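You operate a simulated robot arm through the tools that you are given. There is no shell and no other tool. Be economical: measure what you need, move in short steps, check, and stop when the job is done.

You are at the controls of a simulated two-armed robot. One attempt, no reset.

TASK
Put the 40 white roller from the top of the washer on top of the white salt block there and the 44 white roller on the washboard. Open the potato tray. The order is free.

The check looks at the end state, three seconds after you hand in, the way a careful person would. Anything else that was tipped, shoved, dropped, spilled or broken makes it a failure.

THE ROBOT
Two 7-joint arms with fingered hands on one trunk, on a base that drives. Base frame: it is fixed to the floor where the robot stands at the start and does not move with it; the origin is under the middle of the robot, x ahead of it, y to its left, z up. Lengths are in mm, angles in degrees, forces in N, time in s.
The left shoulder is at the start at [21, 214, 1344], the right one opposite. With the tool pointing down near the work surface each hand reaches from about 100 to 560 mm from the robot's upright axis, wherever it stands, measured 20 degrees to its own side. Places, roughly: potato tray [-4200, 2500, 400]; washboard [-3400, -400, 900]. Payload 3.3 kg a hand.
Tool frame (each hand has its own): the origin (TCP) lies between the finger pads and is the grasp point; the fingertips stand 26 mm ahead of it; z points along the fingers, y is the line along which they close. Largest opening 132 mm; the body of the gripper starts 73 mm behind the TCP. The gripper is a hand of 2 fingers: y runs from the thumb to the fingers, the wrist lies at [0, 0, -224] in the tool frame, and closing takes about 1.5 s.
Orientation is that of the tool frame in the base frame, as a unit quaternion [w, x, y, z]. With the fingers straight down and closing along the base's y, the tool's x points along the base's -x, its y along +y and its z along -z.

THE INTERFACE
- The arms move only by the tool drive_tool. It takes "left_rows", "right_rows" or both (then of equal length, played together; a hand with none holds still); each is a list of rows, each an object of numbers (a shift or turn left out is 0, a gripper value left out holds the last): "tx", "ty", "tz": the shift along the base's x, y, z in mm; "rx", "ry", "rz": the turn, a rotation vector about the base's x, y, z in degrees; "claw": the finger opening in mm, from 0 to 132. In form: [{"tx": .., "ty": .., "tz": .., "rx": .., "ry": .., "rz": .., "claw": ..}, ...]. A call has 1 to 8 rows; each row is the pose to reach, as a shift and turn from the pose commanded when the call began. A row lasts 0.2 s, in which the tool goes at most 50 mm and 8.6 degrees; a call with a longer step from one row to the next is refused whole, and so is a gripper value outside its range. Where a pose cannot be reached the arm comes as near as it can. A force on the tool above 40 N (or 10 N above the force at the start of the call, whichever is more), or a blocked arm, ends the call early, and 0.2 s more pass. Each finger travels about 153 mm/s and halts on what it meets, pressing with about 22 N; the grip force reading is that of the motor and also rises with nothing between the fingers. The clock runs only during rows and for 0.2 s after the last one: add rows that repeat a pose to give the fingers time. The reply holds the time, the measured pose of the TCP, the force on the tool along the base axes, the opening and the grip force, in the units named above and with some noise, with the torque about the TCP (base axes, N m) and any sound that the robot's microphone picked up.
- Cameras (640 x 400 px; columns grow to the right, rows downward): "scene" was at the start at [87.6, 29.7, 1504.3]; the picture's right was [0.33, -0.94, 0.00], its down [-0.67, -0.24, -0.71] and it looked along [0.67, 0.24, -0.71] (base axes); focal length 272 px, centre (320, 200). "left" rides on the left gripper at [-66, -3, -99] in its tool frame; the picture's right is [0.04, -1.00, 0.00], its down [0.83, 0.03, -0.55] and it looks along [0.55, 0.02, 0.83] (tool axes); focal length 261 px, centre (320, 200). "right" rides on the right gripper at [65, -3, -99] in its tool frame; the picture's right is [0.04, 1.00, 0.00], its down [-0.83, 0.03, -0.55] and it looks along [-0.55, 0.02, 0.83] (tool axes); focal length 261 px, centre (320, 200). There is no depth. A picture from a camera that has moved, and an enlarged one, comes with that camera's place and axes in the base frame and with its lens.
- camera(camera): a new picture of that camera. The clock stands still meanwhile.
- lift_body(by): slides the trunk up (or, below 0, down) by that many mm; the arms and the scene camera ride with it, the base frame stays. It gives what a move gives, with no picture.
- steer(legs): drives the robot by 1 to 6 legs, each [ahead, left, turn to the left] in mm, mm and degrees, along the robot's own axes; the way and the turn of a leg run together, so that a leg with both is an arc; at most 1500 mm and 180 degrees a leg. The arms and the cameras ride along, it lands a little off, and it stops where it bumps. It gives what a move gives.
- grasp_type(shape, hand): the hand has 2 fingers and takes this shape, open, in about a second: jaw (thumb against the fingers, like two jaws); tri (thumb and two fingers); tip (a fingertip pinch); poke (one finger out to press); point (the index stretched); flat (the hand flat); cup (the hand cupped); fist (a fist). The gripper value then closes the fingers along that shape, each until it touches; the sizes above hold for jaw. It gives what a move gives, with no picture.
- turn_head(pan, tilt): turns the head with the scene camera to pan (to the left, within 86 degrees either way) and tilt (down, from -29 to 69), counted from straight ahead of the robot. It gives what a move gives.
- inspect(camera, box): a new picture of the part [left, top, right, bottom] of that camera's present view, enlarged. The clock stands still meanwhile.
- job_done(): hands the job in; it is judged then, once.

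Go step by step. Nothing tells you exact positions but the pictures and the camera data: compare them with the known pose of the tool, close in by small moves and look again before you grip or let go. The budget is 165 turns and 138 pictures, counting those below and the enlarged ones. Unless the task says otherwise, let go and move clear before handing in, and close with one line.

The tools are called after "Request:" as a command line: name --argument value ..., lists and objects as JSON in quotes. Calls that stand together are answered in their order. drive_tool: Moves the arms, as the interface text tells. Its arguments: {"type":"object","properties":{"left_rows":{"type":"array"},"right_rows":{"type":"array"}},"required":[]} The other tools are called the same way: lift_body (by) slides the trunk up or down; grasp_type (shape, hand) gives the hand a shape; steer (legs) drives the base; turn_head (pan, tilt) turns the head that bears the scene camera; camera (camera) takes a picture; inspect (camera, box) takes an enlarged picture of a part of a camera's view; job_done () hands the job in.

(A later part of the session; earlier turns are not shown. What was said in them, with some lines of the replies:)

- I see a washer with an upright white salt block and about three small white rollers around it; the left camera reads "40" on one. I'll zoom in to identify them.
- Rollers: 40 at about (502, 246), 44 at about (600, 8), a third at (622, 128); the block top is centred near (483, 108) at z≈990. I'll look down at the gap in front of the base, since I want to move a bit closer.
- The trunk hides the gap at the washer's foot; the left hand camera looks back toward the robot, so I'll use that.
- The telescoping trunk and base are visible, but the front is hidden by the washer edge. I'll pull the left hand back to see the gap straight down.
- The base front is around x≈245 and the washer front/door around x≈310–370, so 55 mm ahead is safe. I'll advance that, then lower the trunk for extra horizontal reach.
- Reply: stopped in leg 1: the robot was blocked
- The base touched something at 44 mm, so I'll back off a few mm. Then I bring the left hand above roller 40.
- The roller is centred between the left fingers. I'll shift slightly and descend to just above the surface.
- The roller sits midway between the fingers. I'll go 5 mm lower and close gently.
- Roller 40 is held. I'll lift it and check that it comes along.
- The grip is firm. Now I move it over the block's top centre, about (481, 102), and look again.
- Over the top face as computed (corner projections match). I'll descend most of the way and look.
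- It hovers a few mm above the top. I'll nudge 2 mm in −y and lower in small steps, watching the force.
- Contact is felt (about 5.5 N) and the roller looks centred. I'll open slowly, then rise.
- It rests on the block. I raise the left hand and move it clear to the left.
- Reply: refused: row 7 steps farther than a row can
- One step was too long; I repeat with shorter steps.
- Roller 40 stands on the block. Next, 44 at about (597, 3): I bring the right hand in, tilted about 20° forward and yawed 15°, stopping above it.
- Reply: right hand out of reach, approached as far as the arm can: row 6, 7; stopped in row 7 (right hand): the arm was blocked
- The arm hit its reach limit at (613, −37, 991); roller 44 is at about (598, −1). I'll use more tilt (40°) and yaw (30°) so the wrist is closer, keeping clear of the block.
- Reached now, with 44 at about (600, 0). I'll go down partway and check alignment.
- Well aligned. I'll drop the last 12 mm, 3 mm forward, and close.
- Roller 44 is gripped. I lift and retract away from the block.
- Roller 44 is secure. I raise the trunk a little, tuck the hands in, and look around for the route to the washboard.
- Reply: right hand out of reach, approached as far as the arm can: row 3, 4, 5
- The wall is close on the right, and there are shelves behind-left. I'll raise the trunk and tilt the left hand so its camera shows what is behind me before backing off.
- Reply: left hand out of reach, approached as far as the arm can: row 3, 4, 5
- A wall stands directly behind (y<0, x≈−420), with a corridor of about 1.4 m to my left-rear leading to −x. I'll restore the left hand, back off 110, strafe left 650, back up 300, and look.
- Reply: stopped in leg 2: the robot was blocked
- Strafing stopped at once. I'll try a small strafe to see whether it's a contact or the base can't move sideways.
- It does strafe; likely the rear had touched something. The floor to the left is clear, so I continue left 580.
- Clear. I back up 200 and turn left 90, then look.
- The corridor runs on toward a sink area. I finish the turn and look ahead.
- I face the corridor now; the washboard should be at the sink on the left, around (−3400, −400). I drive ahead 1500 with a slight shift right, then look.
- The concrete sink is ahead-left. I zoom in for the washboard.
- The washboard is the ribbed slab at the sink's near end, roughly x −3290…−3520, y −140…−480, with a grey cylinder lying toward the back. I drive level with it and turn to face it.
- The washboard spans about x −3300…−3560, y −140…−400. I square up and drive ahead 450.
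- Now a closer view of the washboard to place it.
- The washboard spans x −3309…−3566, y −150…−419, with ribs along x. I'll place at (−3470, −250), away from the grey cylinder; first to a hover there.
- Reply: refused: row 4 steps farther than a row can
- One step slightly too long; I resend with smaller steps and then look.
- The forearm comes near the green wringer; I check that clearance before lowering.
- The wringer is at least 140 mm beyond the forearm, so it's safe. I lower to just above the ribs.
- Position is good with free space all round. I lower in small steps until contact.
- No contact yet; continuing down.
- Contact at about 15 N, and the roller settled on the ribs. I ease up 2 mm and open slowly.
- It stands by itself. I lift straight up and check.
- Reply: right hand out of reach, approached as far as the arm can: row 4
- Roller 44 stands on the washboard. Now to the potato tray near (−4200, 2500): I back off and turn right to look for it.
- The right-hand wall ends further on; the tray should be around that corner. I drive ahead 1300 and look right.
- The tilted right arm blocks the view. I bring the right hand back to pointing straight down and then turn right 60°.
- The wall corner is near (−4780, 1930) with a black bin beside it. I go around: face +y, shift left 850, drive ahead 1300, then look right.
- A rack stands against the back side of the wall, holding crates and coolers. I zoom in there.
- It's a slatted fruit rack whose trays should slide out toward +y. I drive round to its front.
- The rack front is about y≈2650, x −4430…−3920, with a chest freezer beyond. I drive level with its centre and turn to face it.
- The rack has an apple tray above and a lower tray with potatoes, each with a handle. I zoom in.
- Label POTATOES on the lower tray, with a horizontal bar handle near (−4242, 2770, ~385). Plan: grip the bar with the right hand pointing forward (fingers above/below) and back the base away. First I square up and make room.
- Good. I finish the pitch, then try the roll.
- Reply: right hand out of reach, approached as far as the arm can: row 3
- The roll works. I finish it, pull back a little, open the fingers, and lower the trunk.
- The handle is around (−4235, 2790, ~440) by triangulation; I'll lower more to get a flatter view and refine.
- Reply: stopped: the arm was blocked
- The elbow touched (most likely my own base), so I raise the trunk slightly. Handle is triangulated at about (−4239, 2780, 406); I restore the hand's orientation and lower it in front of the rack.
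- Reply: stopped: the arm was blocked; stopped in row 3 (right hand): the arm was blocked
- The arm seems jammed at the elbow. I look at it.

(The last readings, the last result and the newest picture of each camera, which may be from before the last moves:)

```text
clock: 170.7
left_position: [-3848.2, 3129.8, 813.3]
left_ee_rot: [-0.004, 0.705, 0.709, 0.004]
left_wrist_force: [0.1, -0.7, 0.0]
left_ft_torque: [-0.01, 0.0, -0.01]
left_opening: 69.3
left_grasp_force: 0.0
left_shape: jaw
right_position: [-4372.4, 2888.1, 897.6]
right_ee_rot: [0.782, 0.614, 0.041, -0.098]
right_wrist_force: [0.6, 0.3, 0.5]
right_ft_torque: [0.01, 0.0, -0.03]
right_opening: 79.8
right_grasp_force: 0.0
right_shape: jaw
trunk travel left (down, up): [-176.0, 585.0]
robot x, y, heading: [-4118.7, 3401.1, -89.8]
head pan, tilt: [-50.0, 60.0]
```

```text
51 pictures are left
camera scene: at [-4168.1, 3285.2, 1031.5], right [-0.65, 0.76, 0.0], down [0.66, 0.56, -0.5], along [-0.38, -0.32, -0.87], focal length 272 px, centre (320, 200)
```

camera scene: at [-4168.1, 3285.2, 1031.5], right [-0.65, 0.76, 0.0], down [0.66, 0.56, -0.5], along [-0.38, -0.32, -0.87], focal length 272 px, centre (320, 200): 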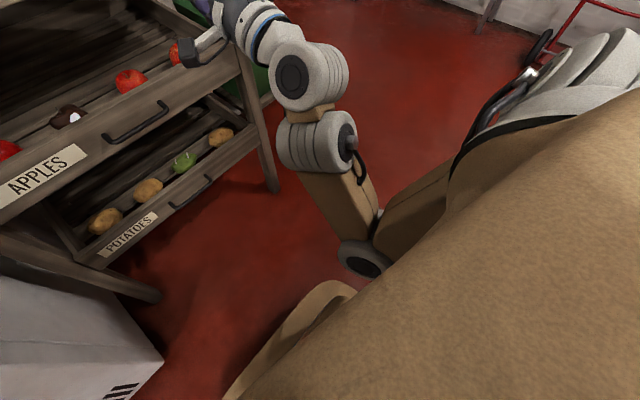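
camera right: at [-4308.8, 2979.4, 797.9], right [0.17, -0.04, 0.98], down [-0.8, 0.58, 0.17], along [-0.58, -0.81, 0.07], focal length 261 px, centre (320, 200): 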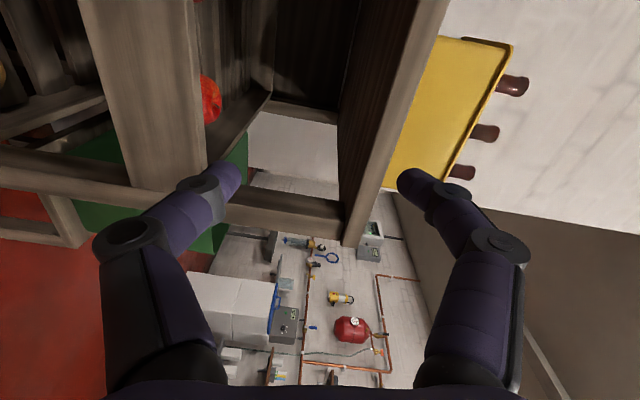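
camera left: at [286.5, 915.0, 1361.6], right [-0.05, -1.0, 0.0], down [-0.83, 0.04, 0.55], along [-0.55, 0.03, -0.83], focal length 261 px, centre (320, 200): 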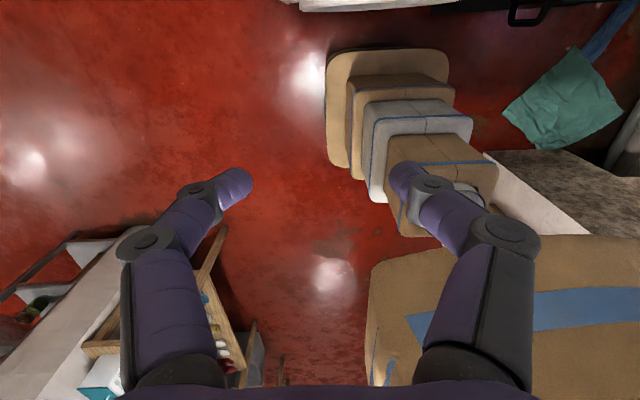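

As suspected, the elbow hangs down against the base. I raise the trunk, back off, and roll the hand the other way so the elbow goes outward.

Request:
lift_body --by 250

Request:
steer --legs '[[-120, 0, 0]]'

Request:
drive_tool --right_rows '[{"rx": 1.45, "ry": 8.14, "rz": -0.71, "ty": -15}, {"rx": 2.9, "ry": 16.3, "rz": -1.42, "ty": -30}, {"rx": 4.34, "ry": 24.4, "rz": -2.12, "ty": -45}, {"rx": 5.79, "ry": 32.6, "rz": -2.83, "ty": -60}, {"rx": 7.24, "ry": 40.7, "rz": -3.54, "ty": -75}, {"rx": 8.68, "ry": 48.9, "rz": -4.24, "ty": -90}, {"rx": 10.1, "ry": 57.0, "rz": -4.95, "ty": -100}, {"rx": 11.6, "ry": 65.1, "rz": -5.66, "ty": -100}]'

```text
clock: 173.3
left_position: [-3848.7, 3129.9, 1062.9]
left_ee_rot: [-0.004, 0.705, 0.709, 0.005]
left_wrist_force: [-0.2, -0.8, -0.7]
left_ft_torque: [-0.01, -0.04, 0.0]
left_opening: 69.6
left_grasp_force: 0.0
left_shape: jaw
right_position: [-4372.6, 2889.2, 1147.7]
right_ee_rot: [0.781, 0.615, 0.04, -0.098]
right_wrist_force: [0.3, 0.1, -0.5]
right_ft_torque: [0.0, 0.01, -0.04]
right_opening: 79.6
right_grasp_force: 0.0
right_shape: jaw
trunk travel left (down, up): [-426.0, 335.0]
robot x, y, heading: [-4118.0, 3402.8, -89.7]
head pan, tilt: [-50.0, 60.0]
```

```text
clock: 174.5
left_position: [-3847.8, 3252.7, 1064.1]
left_ee_rot: [-0.003, 0.703, 0.711, 0.003]
left_wrist_force: [0.7, 0.7, 0.4]
left_ft_torque: [-0.01, 0.01, -0.01]
left_opening: 69.4
left_grasp_force: 0.0
left_shape: jaw
right_position: [-4370.3, 3010.7, 1148.3]
right_ee_rot: [0.782, 0.614, 0.043, -0.095]
right_wrist_force: [0.1, -0.1, -0.3]
right_ft_torque: [-0.02, 0.0, -0.04]
right_opening: 79.8
right_grasp_force: 0.1
right_shape: jaw
trunk travel left (down, up): [-426.0, 335.0]
robot x, y, heading: [-4121.1, 3520.6, -89.3]
head pan, tilt: [-50.0, 60.0]
```

```text
clock: 176.3
left_position: [-3847.7, 3251.5, 1062.9]
left_ee_rot: [-0.004, 0.704, 0.71, 0.004]
left_wrist_force: [-0.5, 0.0, 0.4]
left_ft_torque: [-0.01, -0.01, -0.03]
left_opening: 69.7
left_grasp_force: 0.1
left_shape: jaw
right_position: [-4370.1, 2910.0, 1147.9]
right_ee_rot: [0.568, 0.54, 0.436, -0.443]
right_wrist_force: [0.3, -1.0, -0.1]
right_ft_torque: [0.0, 0.0, 0.01]
right_opening: 79.6
right_grasp_force: 0.0
right_shape: jaw
trunk travel left (down, up): [-426.0, 335.0]
robot x, y, heading: [-4118.3, 3521.6, -89.4]
head pan, tilt: [-50.0, 60.0]
```

Request:
drive_tool --right_rows '[{"ry": 8.4}, {"ry": 16.8}, {"ry": 25.2}, {"ry": 33.6}, {"ry": 42}, {"ry": 50.4}, {"ry": 58.8}, {"ry": 67.2}]'

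Request:
drive_tool --right_rows '[{"ry": 8}, {"ry": 16}, {"ry": 24}, {"ry": 31}, {"ry": 36}, {"ry": 36}]'

Request:
turn_head --pan -30 --tilt 45

Request:
camera --camera "scene"

```text
clock: 178.1
left_position: [-3847.5, 3252.2, 1063.9]
left_ee_rot: [-0.004, 0.704, 0.71, 0.004]
left_wrist_force: [0.4, -0.2, 0.6]
left_ft_torque: [0.0, 0.0, 0.01]
left_opening: 69.5
left_grasp_force: 0.0
left_shape: jaw
right_position: [-4368.9, 2907.9, 1147.0]
right_ee_rot: [0.231, 0.205, 0.678, -0.667]
right_wrist_force: [0.5, -0.6, -0.3]
right_ft_torque: [0.01, 0.02, 0.0]
right_opening: 79.6
right_grasp_force: 0.2
right_shape: jaw
trunk travel left (down, up): [-426.0, 335.0]
robot x, y, heading: [-4118.2, 3522.0, -89.4]
head pan, tilt: [-50.0, 60.0]
```

```text
clock: 179.5
left_position: [-3848.1, 3251.6, 1064.0]
left_ee_rot: [-0.004, 0.704, 0.71, 0.004]
left_wrist_force: [0.0, 1.0, 0.2]
left_ft_torque: [0.01, -0.02, 0.03]
left_opening: 69.5
left_grasp_force: 0.0
left_shape: jaw
right_position: [-4369.5, 2908.8, 1146.7]
right_ee_rot: [0.011, -0.012, 0.716, -0.698]
right_wrist_force: [0.9, 0.2, -0.5]
right_ft_torque: [0.0, -0.02, 0.0]
right_opening: 79.8
right_grasp_force: 0.0
right_shape: jaw
trunk travel left (down, up): [-426.0, 335.0]
robot x, y, heading: [-4117.7, 3525.6, -89.6]
head pan, tilt: [-50.0, 60.0]
```

```text
clock: 180.3
left_position: [-3847.5, 3253.2, 1062.7]
left_ee_rot: [-0.003, 0.704, 0.71, 0.004]
left_wrist_force: [-0.7, -0.8, -0.2]
left_ft_torque: [-0.02, 0.0, 0.0]
left_opening: 69.4
left_grasp_force: 0.1
left_shape: jaw
right_position: [-4370.0, 2908.8, 1145.3]
right_ee_rot: [0.012, -0.012, 0.716, -0.698]
right_wrist_force: [-0.4, 0.0, 0.4]
right_ft_torque: [-0.01, 0.0, -0.01]
right_opening: 79.7
right_grasp_force: 0.2
right_shape: jaw
trunk travel left (down, up): [-426.0, 335.0]
robot x, y, heading: [-4119.8, 3524.9, -89.6]
head pan, tilt: [-30.0, 45.0]
```

```text
50 pictures are left
camera scene: at [-4158.2, 3431.7, 1304.9], right [-0.87, 0.49, 0.0], down [0.35, 0.62, -0.71], along [-0.35, -0.61, -0.71], focal length 272 px, centre (320, 200)
```

scene: 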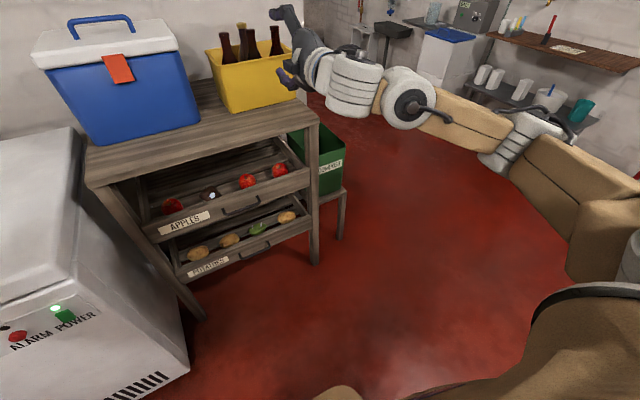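

The elbow is now outward. I lower the trunk 400.

Request:
lift_body --by -400

Request:
turn_head --pan -15 --tilt 30

Request:
camera --camera "scene"

```text
clock: 184.2
left_position: [-3848.9, 3248.4, 657.4]
left_ee_rot: [-0.014, 0.704, 0.71, 0.015]
left_wrist_force: [-0.2, 0.7, -1.4]
left_ft_torque: [-0.02, -0.04, 0.02]
left_opening: 69.5
left_grasp_force: 0.0
left_shape: jaw
right_position: [-4370.5, 2909.7, 748.5]
right_ee_rot: [0.012, -0.011, 0.716, -0.698]
right_wrist_force: [-0.1, -0.3, 0.1]
right_ft_torque: [0.02, 0.04, 0.02]
right_opening: 79.4
right_grasp_force: 0.1
right_shape: jaw
trunk travel left (down, up): [-26.0, 735.0]
robot x, y, heading: [-4115.9, 3523.8, -89.5]
head pan, tilt: [-30.0, 45.0]
```

```text
clock: 184.9
left_position: [-3848.7, 3248.0, 656.5]
left_ee_rot: [-0.014, 0.704, 0.71, 0.015]
left_wrist_force: [0.3, 0.5, 0.3]
left_ft_torque: [-0.01, -0.01, 0.0]
left_opening: 69.5
left_grasp_force: 0.1
left_shape: jaw
right_position: [-4370.0, 2907.9, 747.4]
right_ee_rot: [0.012, -0.011, 0.716, -0.698]
right_wrist_force: [0.1, -0.4, -0.6]
right_ft_torque: [0.03, 0.04, 0.01]
right_opening: 79.9
right_grasp_force: 0.1
right_shape: jaw
trunk travel left (down, up): [-26.0, 735.0]
robot x, y, heading: [-4116.5, 3519.7, -89.3]
head pan, tilt: [-15.0, 30.0]
```

```text
49 pictures are left
camera scene: at [-4139.9, 3305.2, 915.6], right [-0.97, 0.25, 0.0], down [0.13, 0.48, -0.87], along [-0.22, -0.84, -0.5], focal length 272 px, centre (320, 200)
```

scene: 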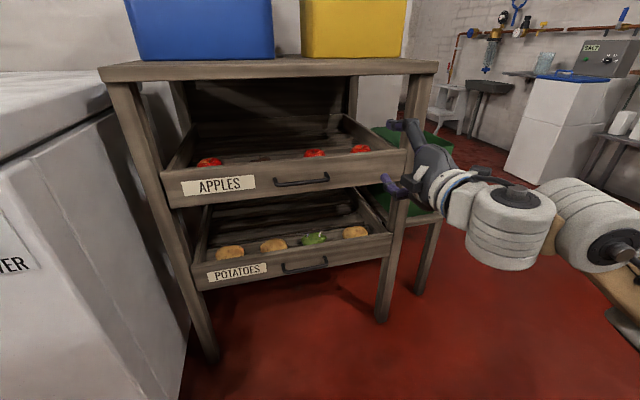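

All three views agree on the handle at about (−4236, 2780, 407). I lower the right hand to it, staying ~100 mm in front.

Request:
drive_tool --right_rows '[{"tx": 16, "tz": -41}, {"tx": 32, "tz": -83}, {"tx": 48, "tz": -126}, {"tx": 65, "tz": -169}, {"tx": 82, "tz": -212}, {"tx": 99, "tz": -255}, {"tx": 116, "tz": -298}, {"tx": 133, "tz": -340}]'

Request:
camera --camera "right"

Request:
camera --camera "scene"

```text
clock: 186.8
left_position: [-3846.8, 3248.3, 656.5]
left_ee_rot: [-0.015, 0.703, 0.71, 0.014]
left_wrist_force: [-0.5, -0.3, -0.1]
left_ft_torque: [0.02, -0.01, -0.03]
left_opening: 69.6
left_grasp_force: 0.0
left_shape: jaw
right_position: [-4236.1, 2906.1, 403.5]
right_ee_rot: [0.011, -0.011, 0.716, -0.698]
right_wrist_force: [-0.1, -0.3, -0.2]
right_ft_torque: [-0.06, -0.01, -0.02]
right_opening: 79.7
right_grasp_force: 0.0
right_shape: jaw
right hand out of reach, approached as far as the arm can: row 1, 2
trunk travel left (down, up): [-26.0, 735.0]
robot x, y, heading: [-4116.1, 3524.9, -89.6]
head pan, tilt: [-15.0, 30.0]
```

```text
48 pictures are left
camera right: at [-4304.4, 3003.3, 410.5], right [-0.04, 0.02, -1.0], down [0.81, 0.58, -0.02], along [0.58, -0.81, -0.04], focal length 261 px, centre (320, 200)
```

right: 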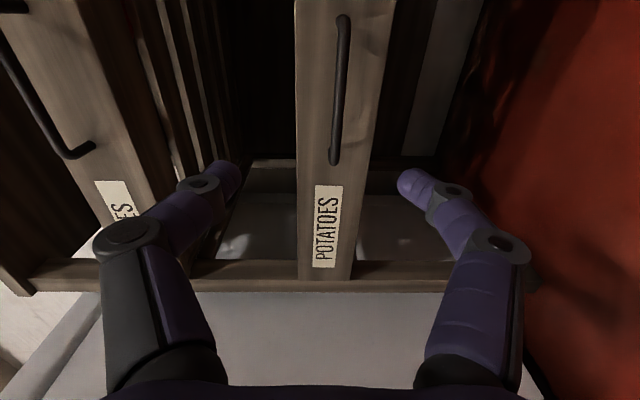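

```text
47 pictures are left
camera scene: at [-4139.9, 3305.2, 915.7], right [-0.97, 0.25, 0.0], down [0.13, 0.48, -0.87], along [-0.22, -0.84, -0.5], focal length 272 px, centre (320, 200)
```

scene: 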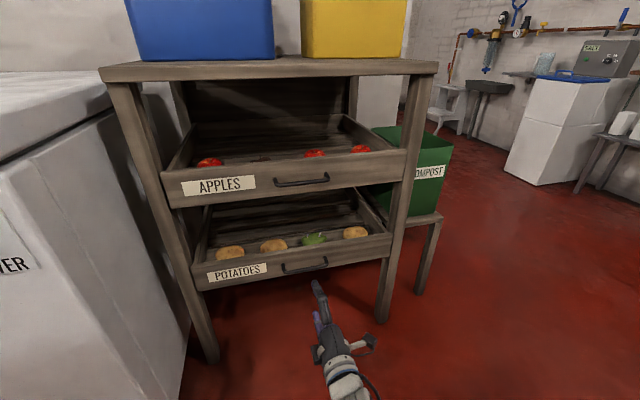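

The handle bar lies slightly below the tool axis and ~14 mm toward −x. I correct and approach to within ~20 mm.

Request:
drive_tool --right_rows '[{"tx": -7, "tz": -8, "ty": -10}, {"tx": -14, "tz": -14, "ty": -30}, {"tx": -14, "tz": -14, "ty": -60}, {"tx": -14, "tz": -14, "ty": -78}, {"tx": -14, "tz": -14, "ty": -78}]'

Request:
camera --camera "right"

Request:
inspect --camera "scene" --box '[220, 220, 420, 380]'

```text
clock: 187.9
left_position: [-3847.7, 3248.3, 657.1]
left_ee_rot: [-0.014, 0.704, 0.71, 0.015]
left_wrist_force: [-0.4, -0.3, -0.1]
left_ft_torque: [-0.03, -0.01, 0.0]
left_opening: 69.5
left_grasp_force: 0.1
left_shape: jaw
right_position: [-4249.2, 2830.4, 391.7]
right_ee_rot: [0.012, -0.012, 0.717, -0.697]
right_wrist_force: [0.0, 0.0, 0.8]
right_ft_torque: [0.01, -0.02, 0.02]
right_opening: 79.8
right_grasp_force: 0.1
right_shape: jaw
trunk travel left (down, up): [-26.0, 735.0]
robot x, y, heading: [-4118.0, 3525.8, -89.6]
head pan, tilt: [-15.0, 30.0]
```

```text
46 pictures are left
camera right: at [-4317.1, 2927.0, 398.0], right [-0.04, 0.03, -1.0], down [0.81, 0.58, -0.02], along [0.58, -0.81, -0.04], focal length 261 px, centre (320, 200)
```

right: 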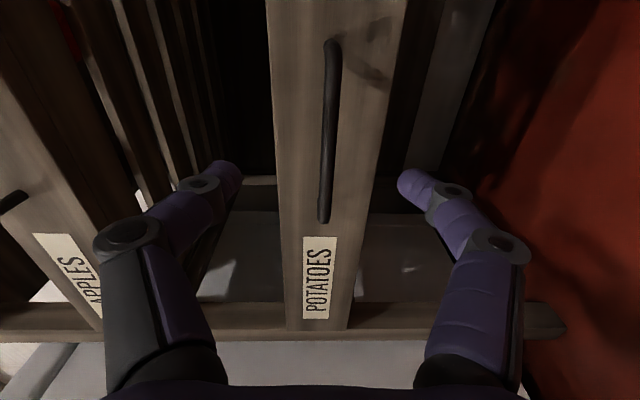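

```text
2.50 times, centred on (320, 300) of scene
camera zoom: at [-4139.7, 3305.2, 915.7], right [-0.97, 0.25, 0.0], down [0.13, 0.48, -0.87], along [-0.22, -0.84, -0.5], focal length 679 px, centre (320, -50)
```

zoom: 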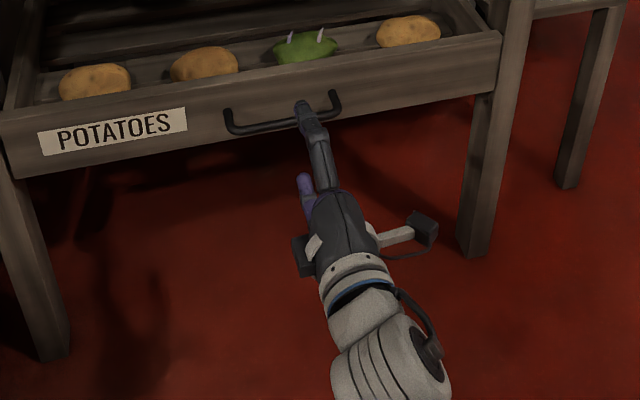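

Refined: bar at about (−4239, 2754, 386), ~123 mm long. I move in so the bar sits just ahead of the TCP.

Request:
drive_tool --right_rows '[{"tx": 4, "tz": -3, "ty": -20}, {"tx": 8, "tz": -5.5, "ty": -40}, {"tx": 8, "tz": -5.5, "ty": -55}, {"tx": 8, "tz": -5.5, "ty": -65}, {"tx": 8, "tz": -5.5, "ty": -65}]'

Request:
camera --camera "right"

Request:
inspect --camera "scene" --box '[220, 220, 420, 380]'

```text
clock: 189.2
left_position: [-3848.4, 3248.0, 656.6]
left_ee_rot: [-0.014, 0.704, 0.71, 0.017]
left_wrist_force: [0.3, 0.5, -0.2]
left_ft_torque: [0.03, -0.02, 0.0]
left_opening: 69.8
left_grasp_force: 0.1
left_shape: jaw
right_position: [-4242.9, 2785.1, 388.3]
right_ee_rot: [0.013, -0.011, 0.716, -0.697]
right_wrist_force: [0.0, 0.5, 0.2]
right_ft_torque: [-0.03, 0.01, 0.01]
right_opening: 79.9
right_grasp_force: 0.0
right_shape: jaw
right hand out of reach, approached as far as the arm can: row 3, 4, 5
trunk travel left (down, up): [-26.0, 735.0]
robot x, y, heading: [-4120.1, 3522.1, -89.5]
head pan, tilt: [-15.0, 30.0]
```

```text
44 pictures are left
camera right: at [-4310.1, 2880.8, 393.9], right [-0.04, 0.03, -1.0], down [0.81, 0.58, -0.02], along [0.58, -0.81, -0.04], focal length 261 px, centre (320, 200)
```

right: 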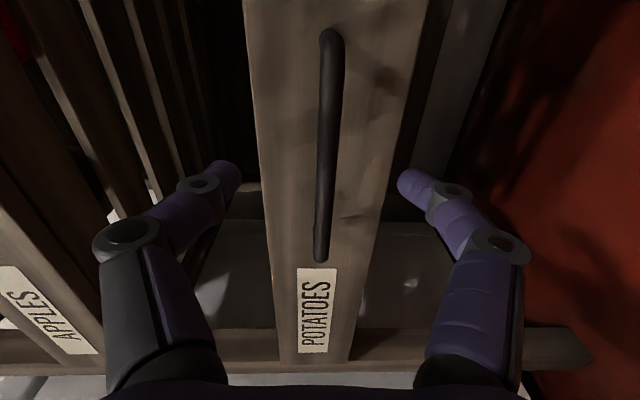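

```text
2.50 times, centred on (320, 300) of scene
camera zoom: at [-4139.7, 3305.2, 915.7], right [-0.97, 0.25, 0.0], down [0.13, 0.48, -0.87], along [-0.22, -0.84, -0.5], focal length 679 px, centre (320, -50)
```

zoom: 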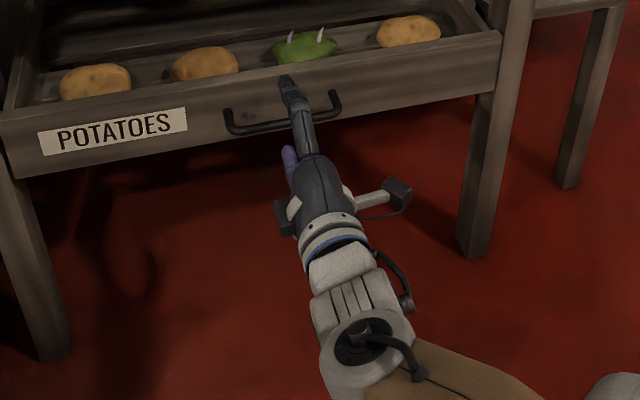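

Arm limit reached 20–25 mm short. I retract the command slightly and bring the base forward a little instead.

Request:
drive_tool --right_rows '[{"ty": 12}, {"ty": 25}, {"ty": 25}]'

Request:
steer --legs '[[40, 0, 0]]'

Request:
camera --camera "right"

```text
clock: 189.9
left_position: [-3846.5, 3247.8, 657.8]
left_ee_rot: [-0.015, 0.704, 0.71, 0.014]
left_wrist_force: [-0.4, 0.5, 0.1]
left_ft_torque: [-0.01, 0.0, 0.01]
left_opening: 69.6
left_grasp_force: 0.1
left_shape: jaw
right_position: [-4243.7, 2808.3, 388.5]
right_ee_rot: [0.013, -0.012, 0.716, -0.698]
right_wrist_force: [-0.6, -0.3, 0.2]
right_ft_torque: [0.02, 0.0, 0.0]
right_opening: 79.9
right_grasp_force: 0.0
right_shape: jaw
trunk travel left (down, up): [-26.0, 735.0]
robot x, y, heading: [-4118.8, 3521.4, -89.7]
head pan, tilt: [-15.0, 30.0]
```

```text
clock: 190.8
left_position: [-3847.7, 3207.8, 656.6]
left_ee_rot: [-0.015, 0.704, 0.71, 0.016]
left_wrist_force: [0.7, -0.1, 0.6]
left_ft_torque: [0.0, -0.01, -0.02]
left_opening: 69.5
left_grasp_force: 0.1
left_shape: jaw
right_position: [-4242.4, 2766.7, 388.9]
right_ee_rot: [0.012, -0.011, 0.715, -0.698]
right_wrist_force: [-0.3, 0.2, 0.1]
right_ft_torque: [-0.02, -0.02, 0.01]
right_opening: 79.8
right_grasp_force: 0.0
right_shape: jaw
trunk travel left (down, up): [-26.0, 735.0]
robot x, y, heading: [-4118.2, 3483.3, -89.4]
head pan, tilt: [-15.0, 30.0]
```

```text
42 pictures are left
camera right: at [-4311.0, 2862.7, 394.7], right [-0.04, 0.03, -1.0], down [0.81, 0.58, -0.02], along [0.58, -0.81, -0.04], focal length 261 px, centre (320, 200)
```

right: 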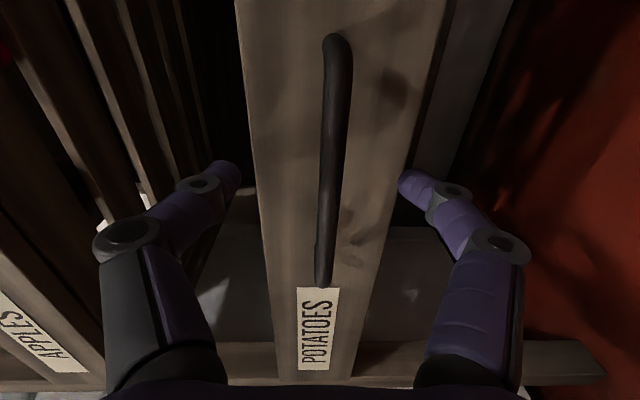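

The bar is at the TCP. I lower 3 mm and close.

Request:
drive_tool --right_rows '[{"tz": -3}, {"tz": -3, "claw": 55}, {"tz": -3, "claw": 30}, {"tz": -3, "claw": 8}, {"tz": -3, "claw": 5}, {"tz": -3, "claw": 5}, {"tz": -3, "claw": 5}]'

Request:
camera --camera "right"

```text
clock: 192.4
left_position: [-3848.0, 3207.4, 656.6]
left_ee_rot: [-0.014, 0.704, 0.71, 0.014]
left_wrist_force: [-0.8, 0.1, 1.2]
left_ft_torque: [-0.01, -0.01, 0.01]
left_opening: 69.5
left_grasp_force: 0.0
left_shape: jaw
right_position: [-4242.8, 2764.7, 386.4]
right_ee_rot: [0.012, -0.01, 0.716, -0.698]
right_wrist_force: [0.2, 0.7, 0.2]
right_ft_torque: [0.01, 0.01, 0.01]
right_opening: 5.3
right_grasp_force: 0.1
right_shape: jaw
trunk travel left (down, up): [-26.0, 735.0]
robot x, y, heading: [-4117.1, 3478.1, -89.6]
head pan, tilt: [-15.0, 30.0]
```

```text
41 pictures are left
camera right: at [-4311.1, 2862.3, 391.7], right [-0.04, 0.03, -1.0], down [0.81, 0.58, -0.02], along [0.58, -0.81, -0.04], focal length 261 px, centre (320, 200)
```

right: 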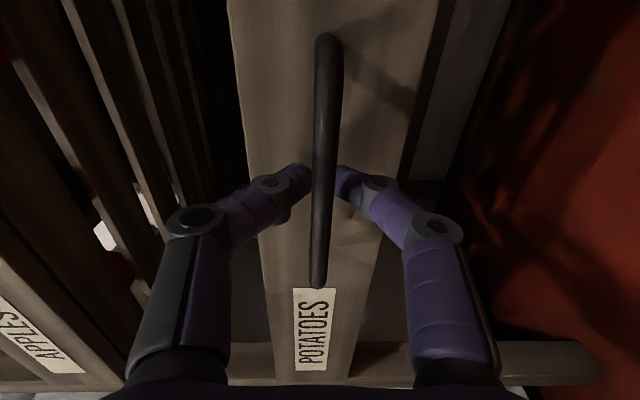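

The opening reads 5 with no grip force; fingers are just around the bar. I close fully.

Request:
drive_tool --right_rows '[{"claw": 0}, {"claw": 0}, {"claw": 0}, {"claw": 0}]'

Request:
inspect --camera "right" --box '[240, 120, 400, 220]'

```text
clock: 193.4
left_position: [-3846.2, 3206.4, 655.9]
left_ee_rot: [-0.014, 0.703, 0.711, 0.014]
left_wrist_force: [0.3, -0.5, 1.6]
left_ft_torque: [-0.01, 0.02, -0.03]
left_opening: 69.3
left_grasp_force: 0.1
left_shape: jaw
right_position: [-4242.0, 2766.6, 385.5]
right_ee_rot: [0.012, -0.011, 0.716, -0.698]
right_wrist_force: [-0.4, -0.4, -0.3]
right_ft_torque: [0.01, 0.02, 0.01]
right_opening: 0.1
right_grasp_force: 22.3
right_shape: jaw
trunk travel left (down, up): [-26.0, 735.0]
robot x, y, heading: [-4117.3, 3478.0, -89.4]
head pan, tilt: [-15.0, 30.0]
```

```text
4.00 times, centred on (320, 170) of right
camera zoom: at [-4311.1, 2862.3, 391.7], right [-0.04, 0.03, -1.0], down [0.81, 0.58, -0.02], along [0.58, -0.81, -0.04], focal length 1043 px, centre (320, 320)
```

zoom: 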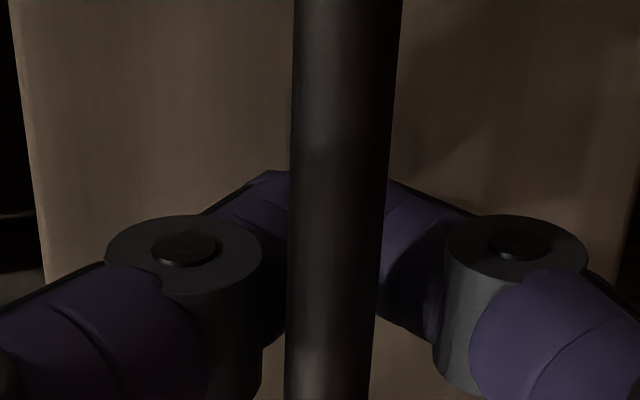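

The fingers close around behind the bar, which makes a hook. I pull gently 30 mm and check that the tray follows.

Request:
drive_tool --right_rows '[{"ty": 8}, {"ty": 18}, {"ty": 30}, {"ty": 40}, {"ty": 40}]'

Request:
camera --camera "right"

Request:
camera --camera "scene"

```text
clock: 194.6
left_position: [-3848.7, 3207.0, 657.5]
left_ee_rot: [-0.015, 0.704, 0.71, 0.015]
left_wrist_force: [-0.2, 0.3, -0.4]
left_ft_torque: [-0.02, 0.02, 0.03]
left_opening: 69.5
left_grasp_force: 0.0
left_shape: jaw
right_position: [-4241.0, 2805.1, 385.8]
right_ee_rot: [0.013, -0.011, 0.716, -0.698]
right_wrist_force: [-4.2, -3.0, 5.3]
right_ft_torque: [-0.03, 0.02, -0.04]
right_opening: 0.2
right_grasp_force: 22.3
right_shape: jaw
trunk travel left (down, up): [-26.0, 735.0]
robot x, y, heading: [-4118.6, 3479.7, -89.6]
head pan, tilt: [-15.0, 30.0]
```

```text
39 pictures are left
camera right: at [-4309.9, 2902.9, 392.2], right [-0.04, 0.02, -1.0], down [0.81, 0.58, -0.02], along [0.58, -0.81, -0.04], focal length 261 px, centre (320, 200)
```

right: 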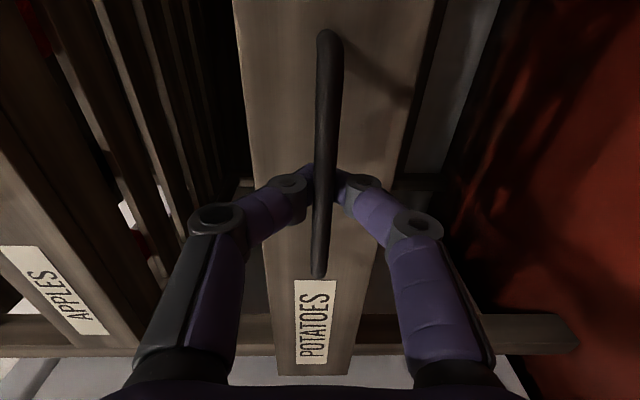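

```text
38 pictures are left
camera scene: at [-4139.4, 3263.6, 915.8], right [-0.97, 0.25, 0.0], down [0.13, 0.48, -0.87], along [-0.22, -0.84, -0.5], focal length 272 px, centre (320, 200)
```

scene: 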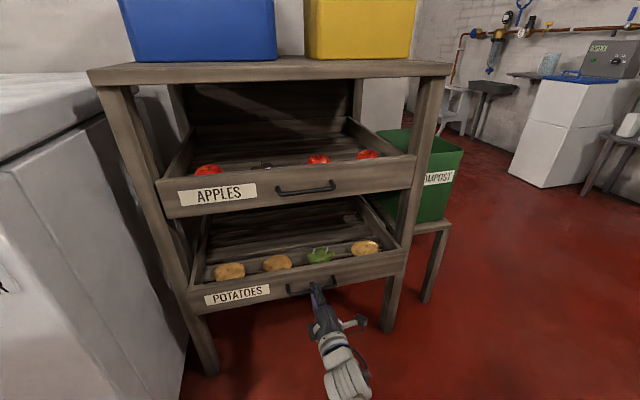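

The tray follows with little force. I keep pulling slowly with the arm.

Request:
drive_tool --right_rows '[{"ty": 10}, {"ty": 22}, {"ty": 35}, {"ty": 48}, {"ty": 61}, {"ty": 74}, {"ty": 87}, {"ty": 100}]'

Request:
camera --camera "scene"

```text
clock: 196.4
left_position: [-3848.4, 3206.9, 656.7]
left_ee_rot: [-0.014, 0.704, 0.71, 0.015]
left_wrist_force: [0.3, -0.3, 0.1]
left_ft_torque: [-0.01, 0.02, 0.04]
left_opening: 69.2
left_grasp_force: 0.2
left_shape: jaw
right_position: [-4241.4, 2906.6, 386.6]
right_ee_rot: [0.013, -0.011, 0.717, -0.697]
right_wrist_force: [-0.6, -2.3, 1.9]
right_ft_torque: [-0.01, 0.0, -0.03]
right_opening: 0.2
right_grasp_force: 21.9
right_shape: jaw
trunk travel left (down, up): [-26.0, 735.0]
robot x, y, heading: [-4116.0, 3480.5, -89.5]
head pan, tilt: [-15.0, 30.0]
```

```text
37 pictures are left
camera scene: at [-4139.2, 3263.4, 915.6], right [-0.97, 0.25, 0.0], down [0.12, 0.48, -0.87], along [-0.22, -0.84, -0.5], focal length 272 px, centre (320, 200)
```

scene: 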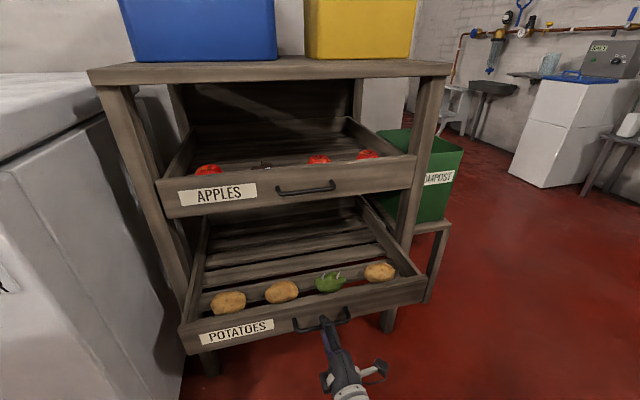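

About 130 mm out, potatoes undisturbed. Continuing another 100 mm.

Request:
drive_tool --right_rows '[{"ty": 10}, {"ty": 22}, {"ty": 35}, {"ty": 48}, {"ty": 61}, {"ty": 74}, {"ty": 87}, {"ty": 100}]'

Request:
camera --camera "scene"

```text
clock: 198.2
left_position: [-3847.5, 3201.9, 654.3]
left_ee_rot: [-0.018, 0.704, 0.71, 0.019]
left_wrist_force: [-0.4, 0.0, -0.5]
left_ft_torque: [0.01, 0.02, 0.03]
left_opening: 69.5
left_grasp_force: 0.0
left_shape: jaw
right_position: [-4258.6, 2987.9, 393.2]
right_ee_rot: [-0.003, 0.001, 0.708, -0.707]
right_wrist_force: [3.1, -3.9, -4.7]
right_ft_torque: [-0.01, -0.06, 0.02]
right_opening: 0.0
right_grasp_force: 22.4
right_shape: jaw
trunk travel left (down, up): [-26.0, 735.0]
robot x, y, heading: [-4116.2, 3480.8, -89.5]
head pan, tilt: [-15.0, 30.0]
```

```text
36 pictures are left
camera scene: at [-4139.8, 3256.3, 913.9], right [-0.97, 0.25, 0.0], down [0.13, 0.49, -0.86], along [-0.22, -0.83, -0.51], focal length 272 px, centre (320, 200)
```

scene: 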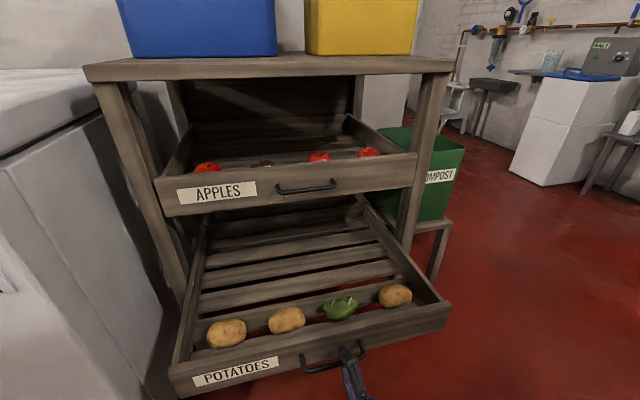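

About 215 mm out; the arm is getting cramped, so I continue by backing the base 100 mm.

Request:
steer --legs '[[-50, 0, 0], [-50, 0, 0]]'

Request:
camera --camera "scene"

Request:
camera --camera "right"

```text
clock: 199.7
left_position: [-3850.6, 3303.5, 655.9]
left_ee_rot: [-0.017, 0.704, 0.71, 0.018]
left_wrist_force: [0.7, -0.2, 0.4]
left_ft_torque: [0.01, -0.02, -0.02]
left_opening: 69.6
left_grasp_force: 0.1
left_shape: jaw
right_position: [-4260.0, 3090.9, 392.9]
right_ee_rot: [-0.003, 0.002, 0.708, -0.706]
right_wrist_force: [-0.1, 0.0, -1.1]
right_ft_torque: [-0.01, 0.0, -0.01]
right_opening: 0.2
right_grasp_force: 21.9
right_shape: jaw
trunk travel left (down, up): [-26.0, 735.0]
robot x, y, heading: [-4118.6, 3585.8, -89.4]
head pan, tilt: [-15.0, 30.0]
```

```text
35 pictures are left
camera scene: at [-4142.3, 3358.7, 914.1], right [-0.97, 0.25, 0.0], down [0.13, 0.49, -0.86], along [-0.22, -0.83, -0.51], focal length 272 px, centre (320, 200)
```

scene: 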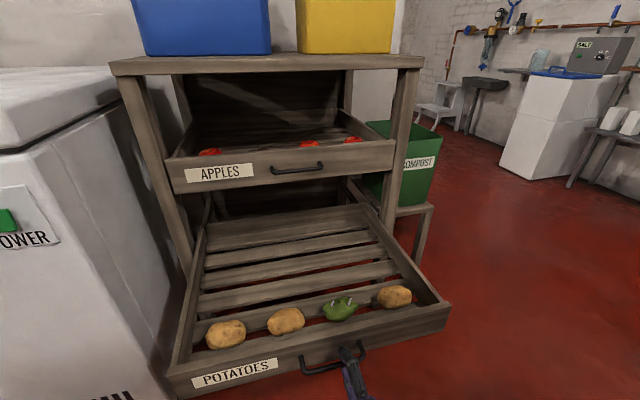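

```text
34 pictures are left
camera right: at [-4325.0, 3189.2, 397.0], right [-0.04, 0.0, -1.0], down [0.84, 0.55, -0.03], along [0.55, -0.84, -0.03], focal length 261 px, centre (320, 200)
```

right: 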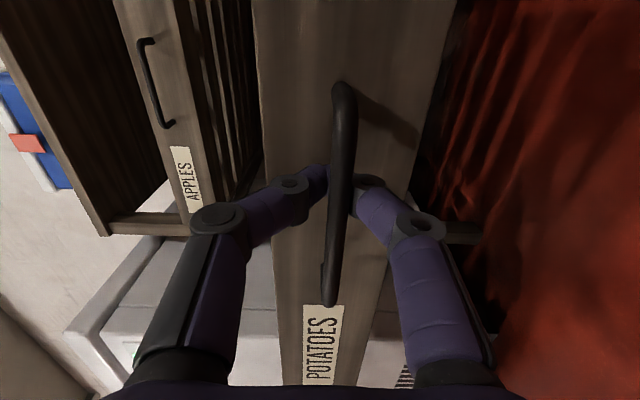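

The tray is out about 320 mm, with little left inside, so I stop pulling. I open the fingers slightly, keeping them around the bar, to test that the tray holds by itself.

Request:
drive_tool --right_rows '[{"claw": 6}, {"claw": 14}, {"claw": 24}, {"claw": 24}, {"claw": 24}]'

Request:
camera --camera "right"

Request:
camera --camera "scene"

```text
clock: 200.9
left_position: [-3848.7, 3306.4, 656.5]
left_ee_rot: [-0.015, 0.703, 0.71, 0.017]
left_wrist_force: [-0.3, -0.4, 0.1]
left_ft_torque: [0.01, 0.01, 0.04]
left_opening: 69.6
left_grasp_force: 0.1
left_shape: jaw
right_position: [-4262.1, 3089.7, 396.8]
right_ee_rot: [0.005, -0.003, -0.706, 0.708]
right_wrist_force: [-0.4, 1.0, 0.4]
right_ft_torque: [0.02, 0.0, -0.01]
right_opening: 23.8
right_grasp_force: 0.1
right_shape: jaw
trunk travel left (down, up): [-26.0, 735.0]
robot x, y, heading: [-4120.0, 3583.6, -89.5]
head pan, tilt: [-15.0, 30.0]
```

```text
33 pictures are left
camera right: at [-4326.6, 3189.1, 399.3], right [-0.04, 0.0, -1.0], down [0.84, 0.54, -0.04], along [0.54, -0.84, -0.02], focal length 261 px, centre (320, 200)
```

right: 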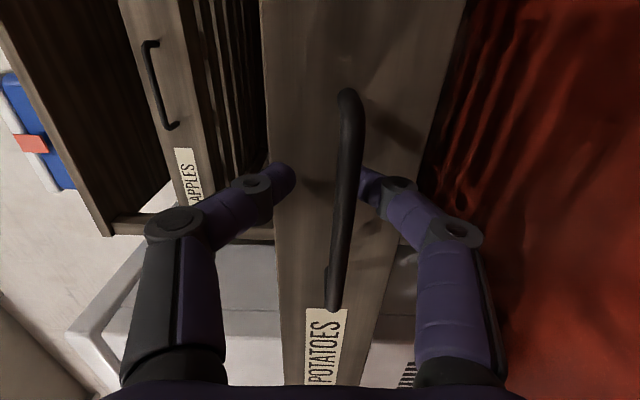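

```text
32 pictures are left
camera scene: at [-4141.5, 3362.3, 914.9], right [-0.97, 0.25, 0.0], down [0.13, 0.49, -0.86], along [-0.22, -0.84, -0.5], focal length 272 px, centre (320, 200)
```

scene: 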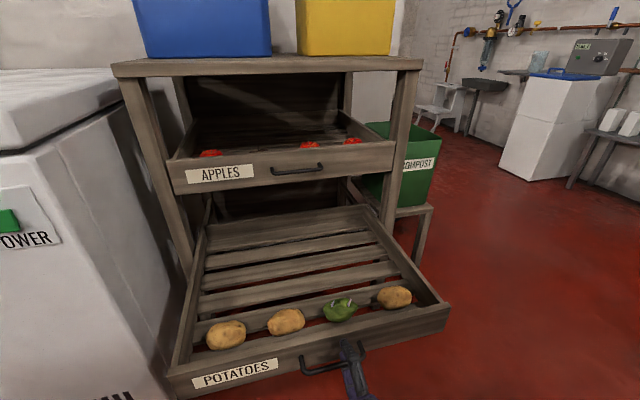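

The tray holds level on its own. I open wide and back straight away.

Request:
drive_tool --right_rows '[{"claw": 40}, {"claw": 60}, {"claw": 80}, {"claw": 80}]'

Request:
steer --legs '[[-100, 0, 0], [-150, 0, 0]]'

Request:
camera --camera "scene"

```text
clock: 201.9
left_position: [-3848.1, 3307.4, 655.6]
left_ee_rot: [-0.015, 0.704, 0.709, 0.017]
left_wrist_force: [-0.3, 0.5, 0.6]
left_ft_torque: [0.03, -0.01, -0.03]
left_opening: 69.3
left_grasp_force: 0.1
left_shape: jaw
right_position: [-4263.5, 3090.5, 398.0]
right_ee_rot: [0.004, -0.002, -0.706, 0.709]
right_wrist_force: [-0.8, 0.3, -0.1]
right_ft_torque: [0.0, 0.0, 0.0]
right_opening: 79.3
right_grasp_force: 0.1
right_shape: jaw
trunk travel left (down, up): [-26.0, 735.0]
robot x, y, heading: [-4114.1, 3581.1, -89.6]
head pan, tilt: [-15.0, 30.0]
```

```text
clock: 204.0
left_position: [-3851.4, 3560.7, 658.2]
left_ee_rot: [-0.016, 0.703, 0.711, 0.016]
left_wrist_force: [0.4, 0.0, 0.7]
left_ft_torque: [-0.02, -0.02, -0.01]
left_opening: 69.4
left_grasp_force: 0.0
left_shape: jaw
right_position: [-4263.7, 3341.5, 397.6]
right_ee_rot: [0.004, -0.002, -0.705, 0.709]
right_wrist_force: [-0.3, -0.6, -0.4]
right_ft_torque: [-0.03, 0.01, 0.06]
right_opening: 79.2
right_grasp_force: 0.1
right_shape: jaw
trunk travel left (down, up): [-26.0, 735.0]
robot x, y, heading: [-4119.5, 3834.6, -89.3]
head pan, tilt: [-15.0, 30.0]
```

```text
31 pictures are left
camera scene: at [-4143.9, 3615.5, 915.2], right [-0.97, 0.25, 0.0], down [0.13, 0.49, -0.86], along [-0.21, -0.84, -0.5], focal length 272 px, centre (320, 200)
```

scene: 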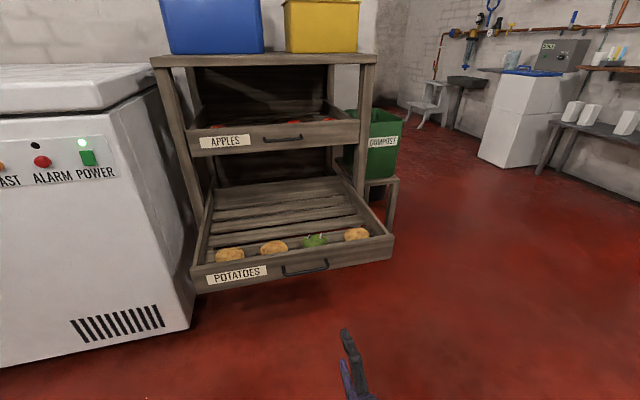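

The potato tray stands open and level with the hand clear, 40 is on the salt block, and 44 is on the washboard. Handing in.

Request:
job_done

```text
The job is handed in.
```

I've handed the job in: the 40 roller stands on the salt block, the 44 roller stands on the washboard, and the potato tray is pulled out about 320 mm. Early on, the base briefly bumped something while moving closer to the washer. I saw nothing tipped afterwards, but I didn't go back to the washer for a final look.
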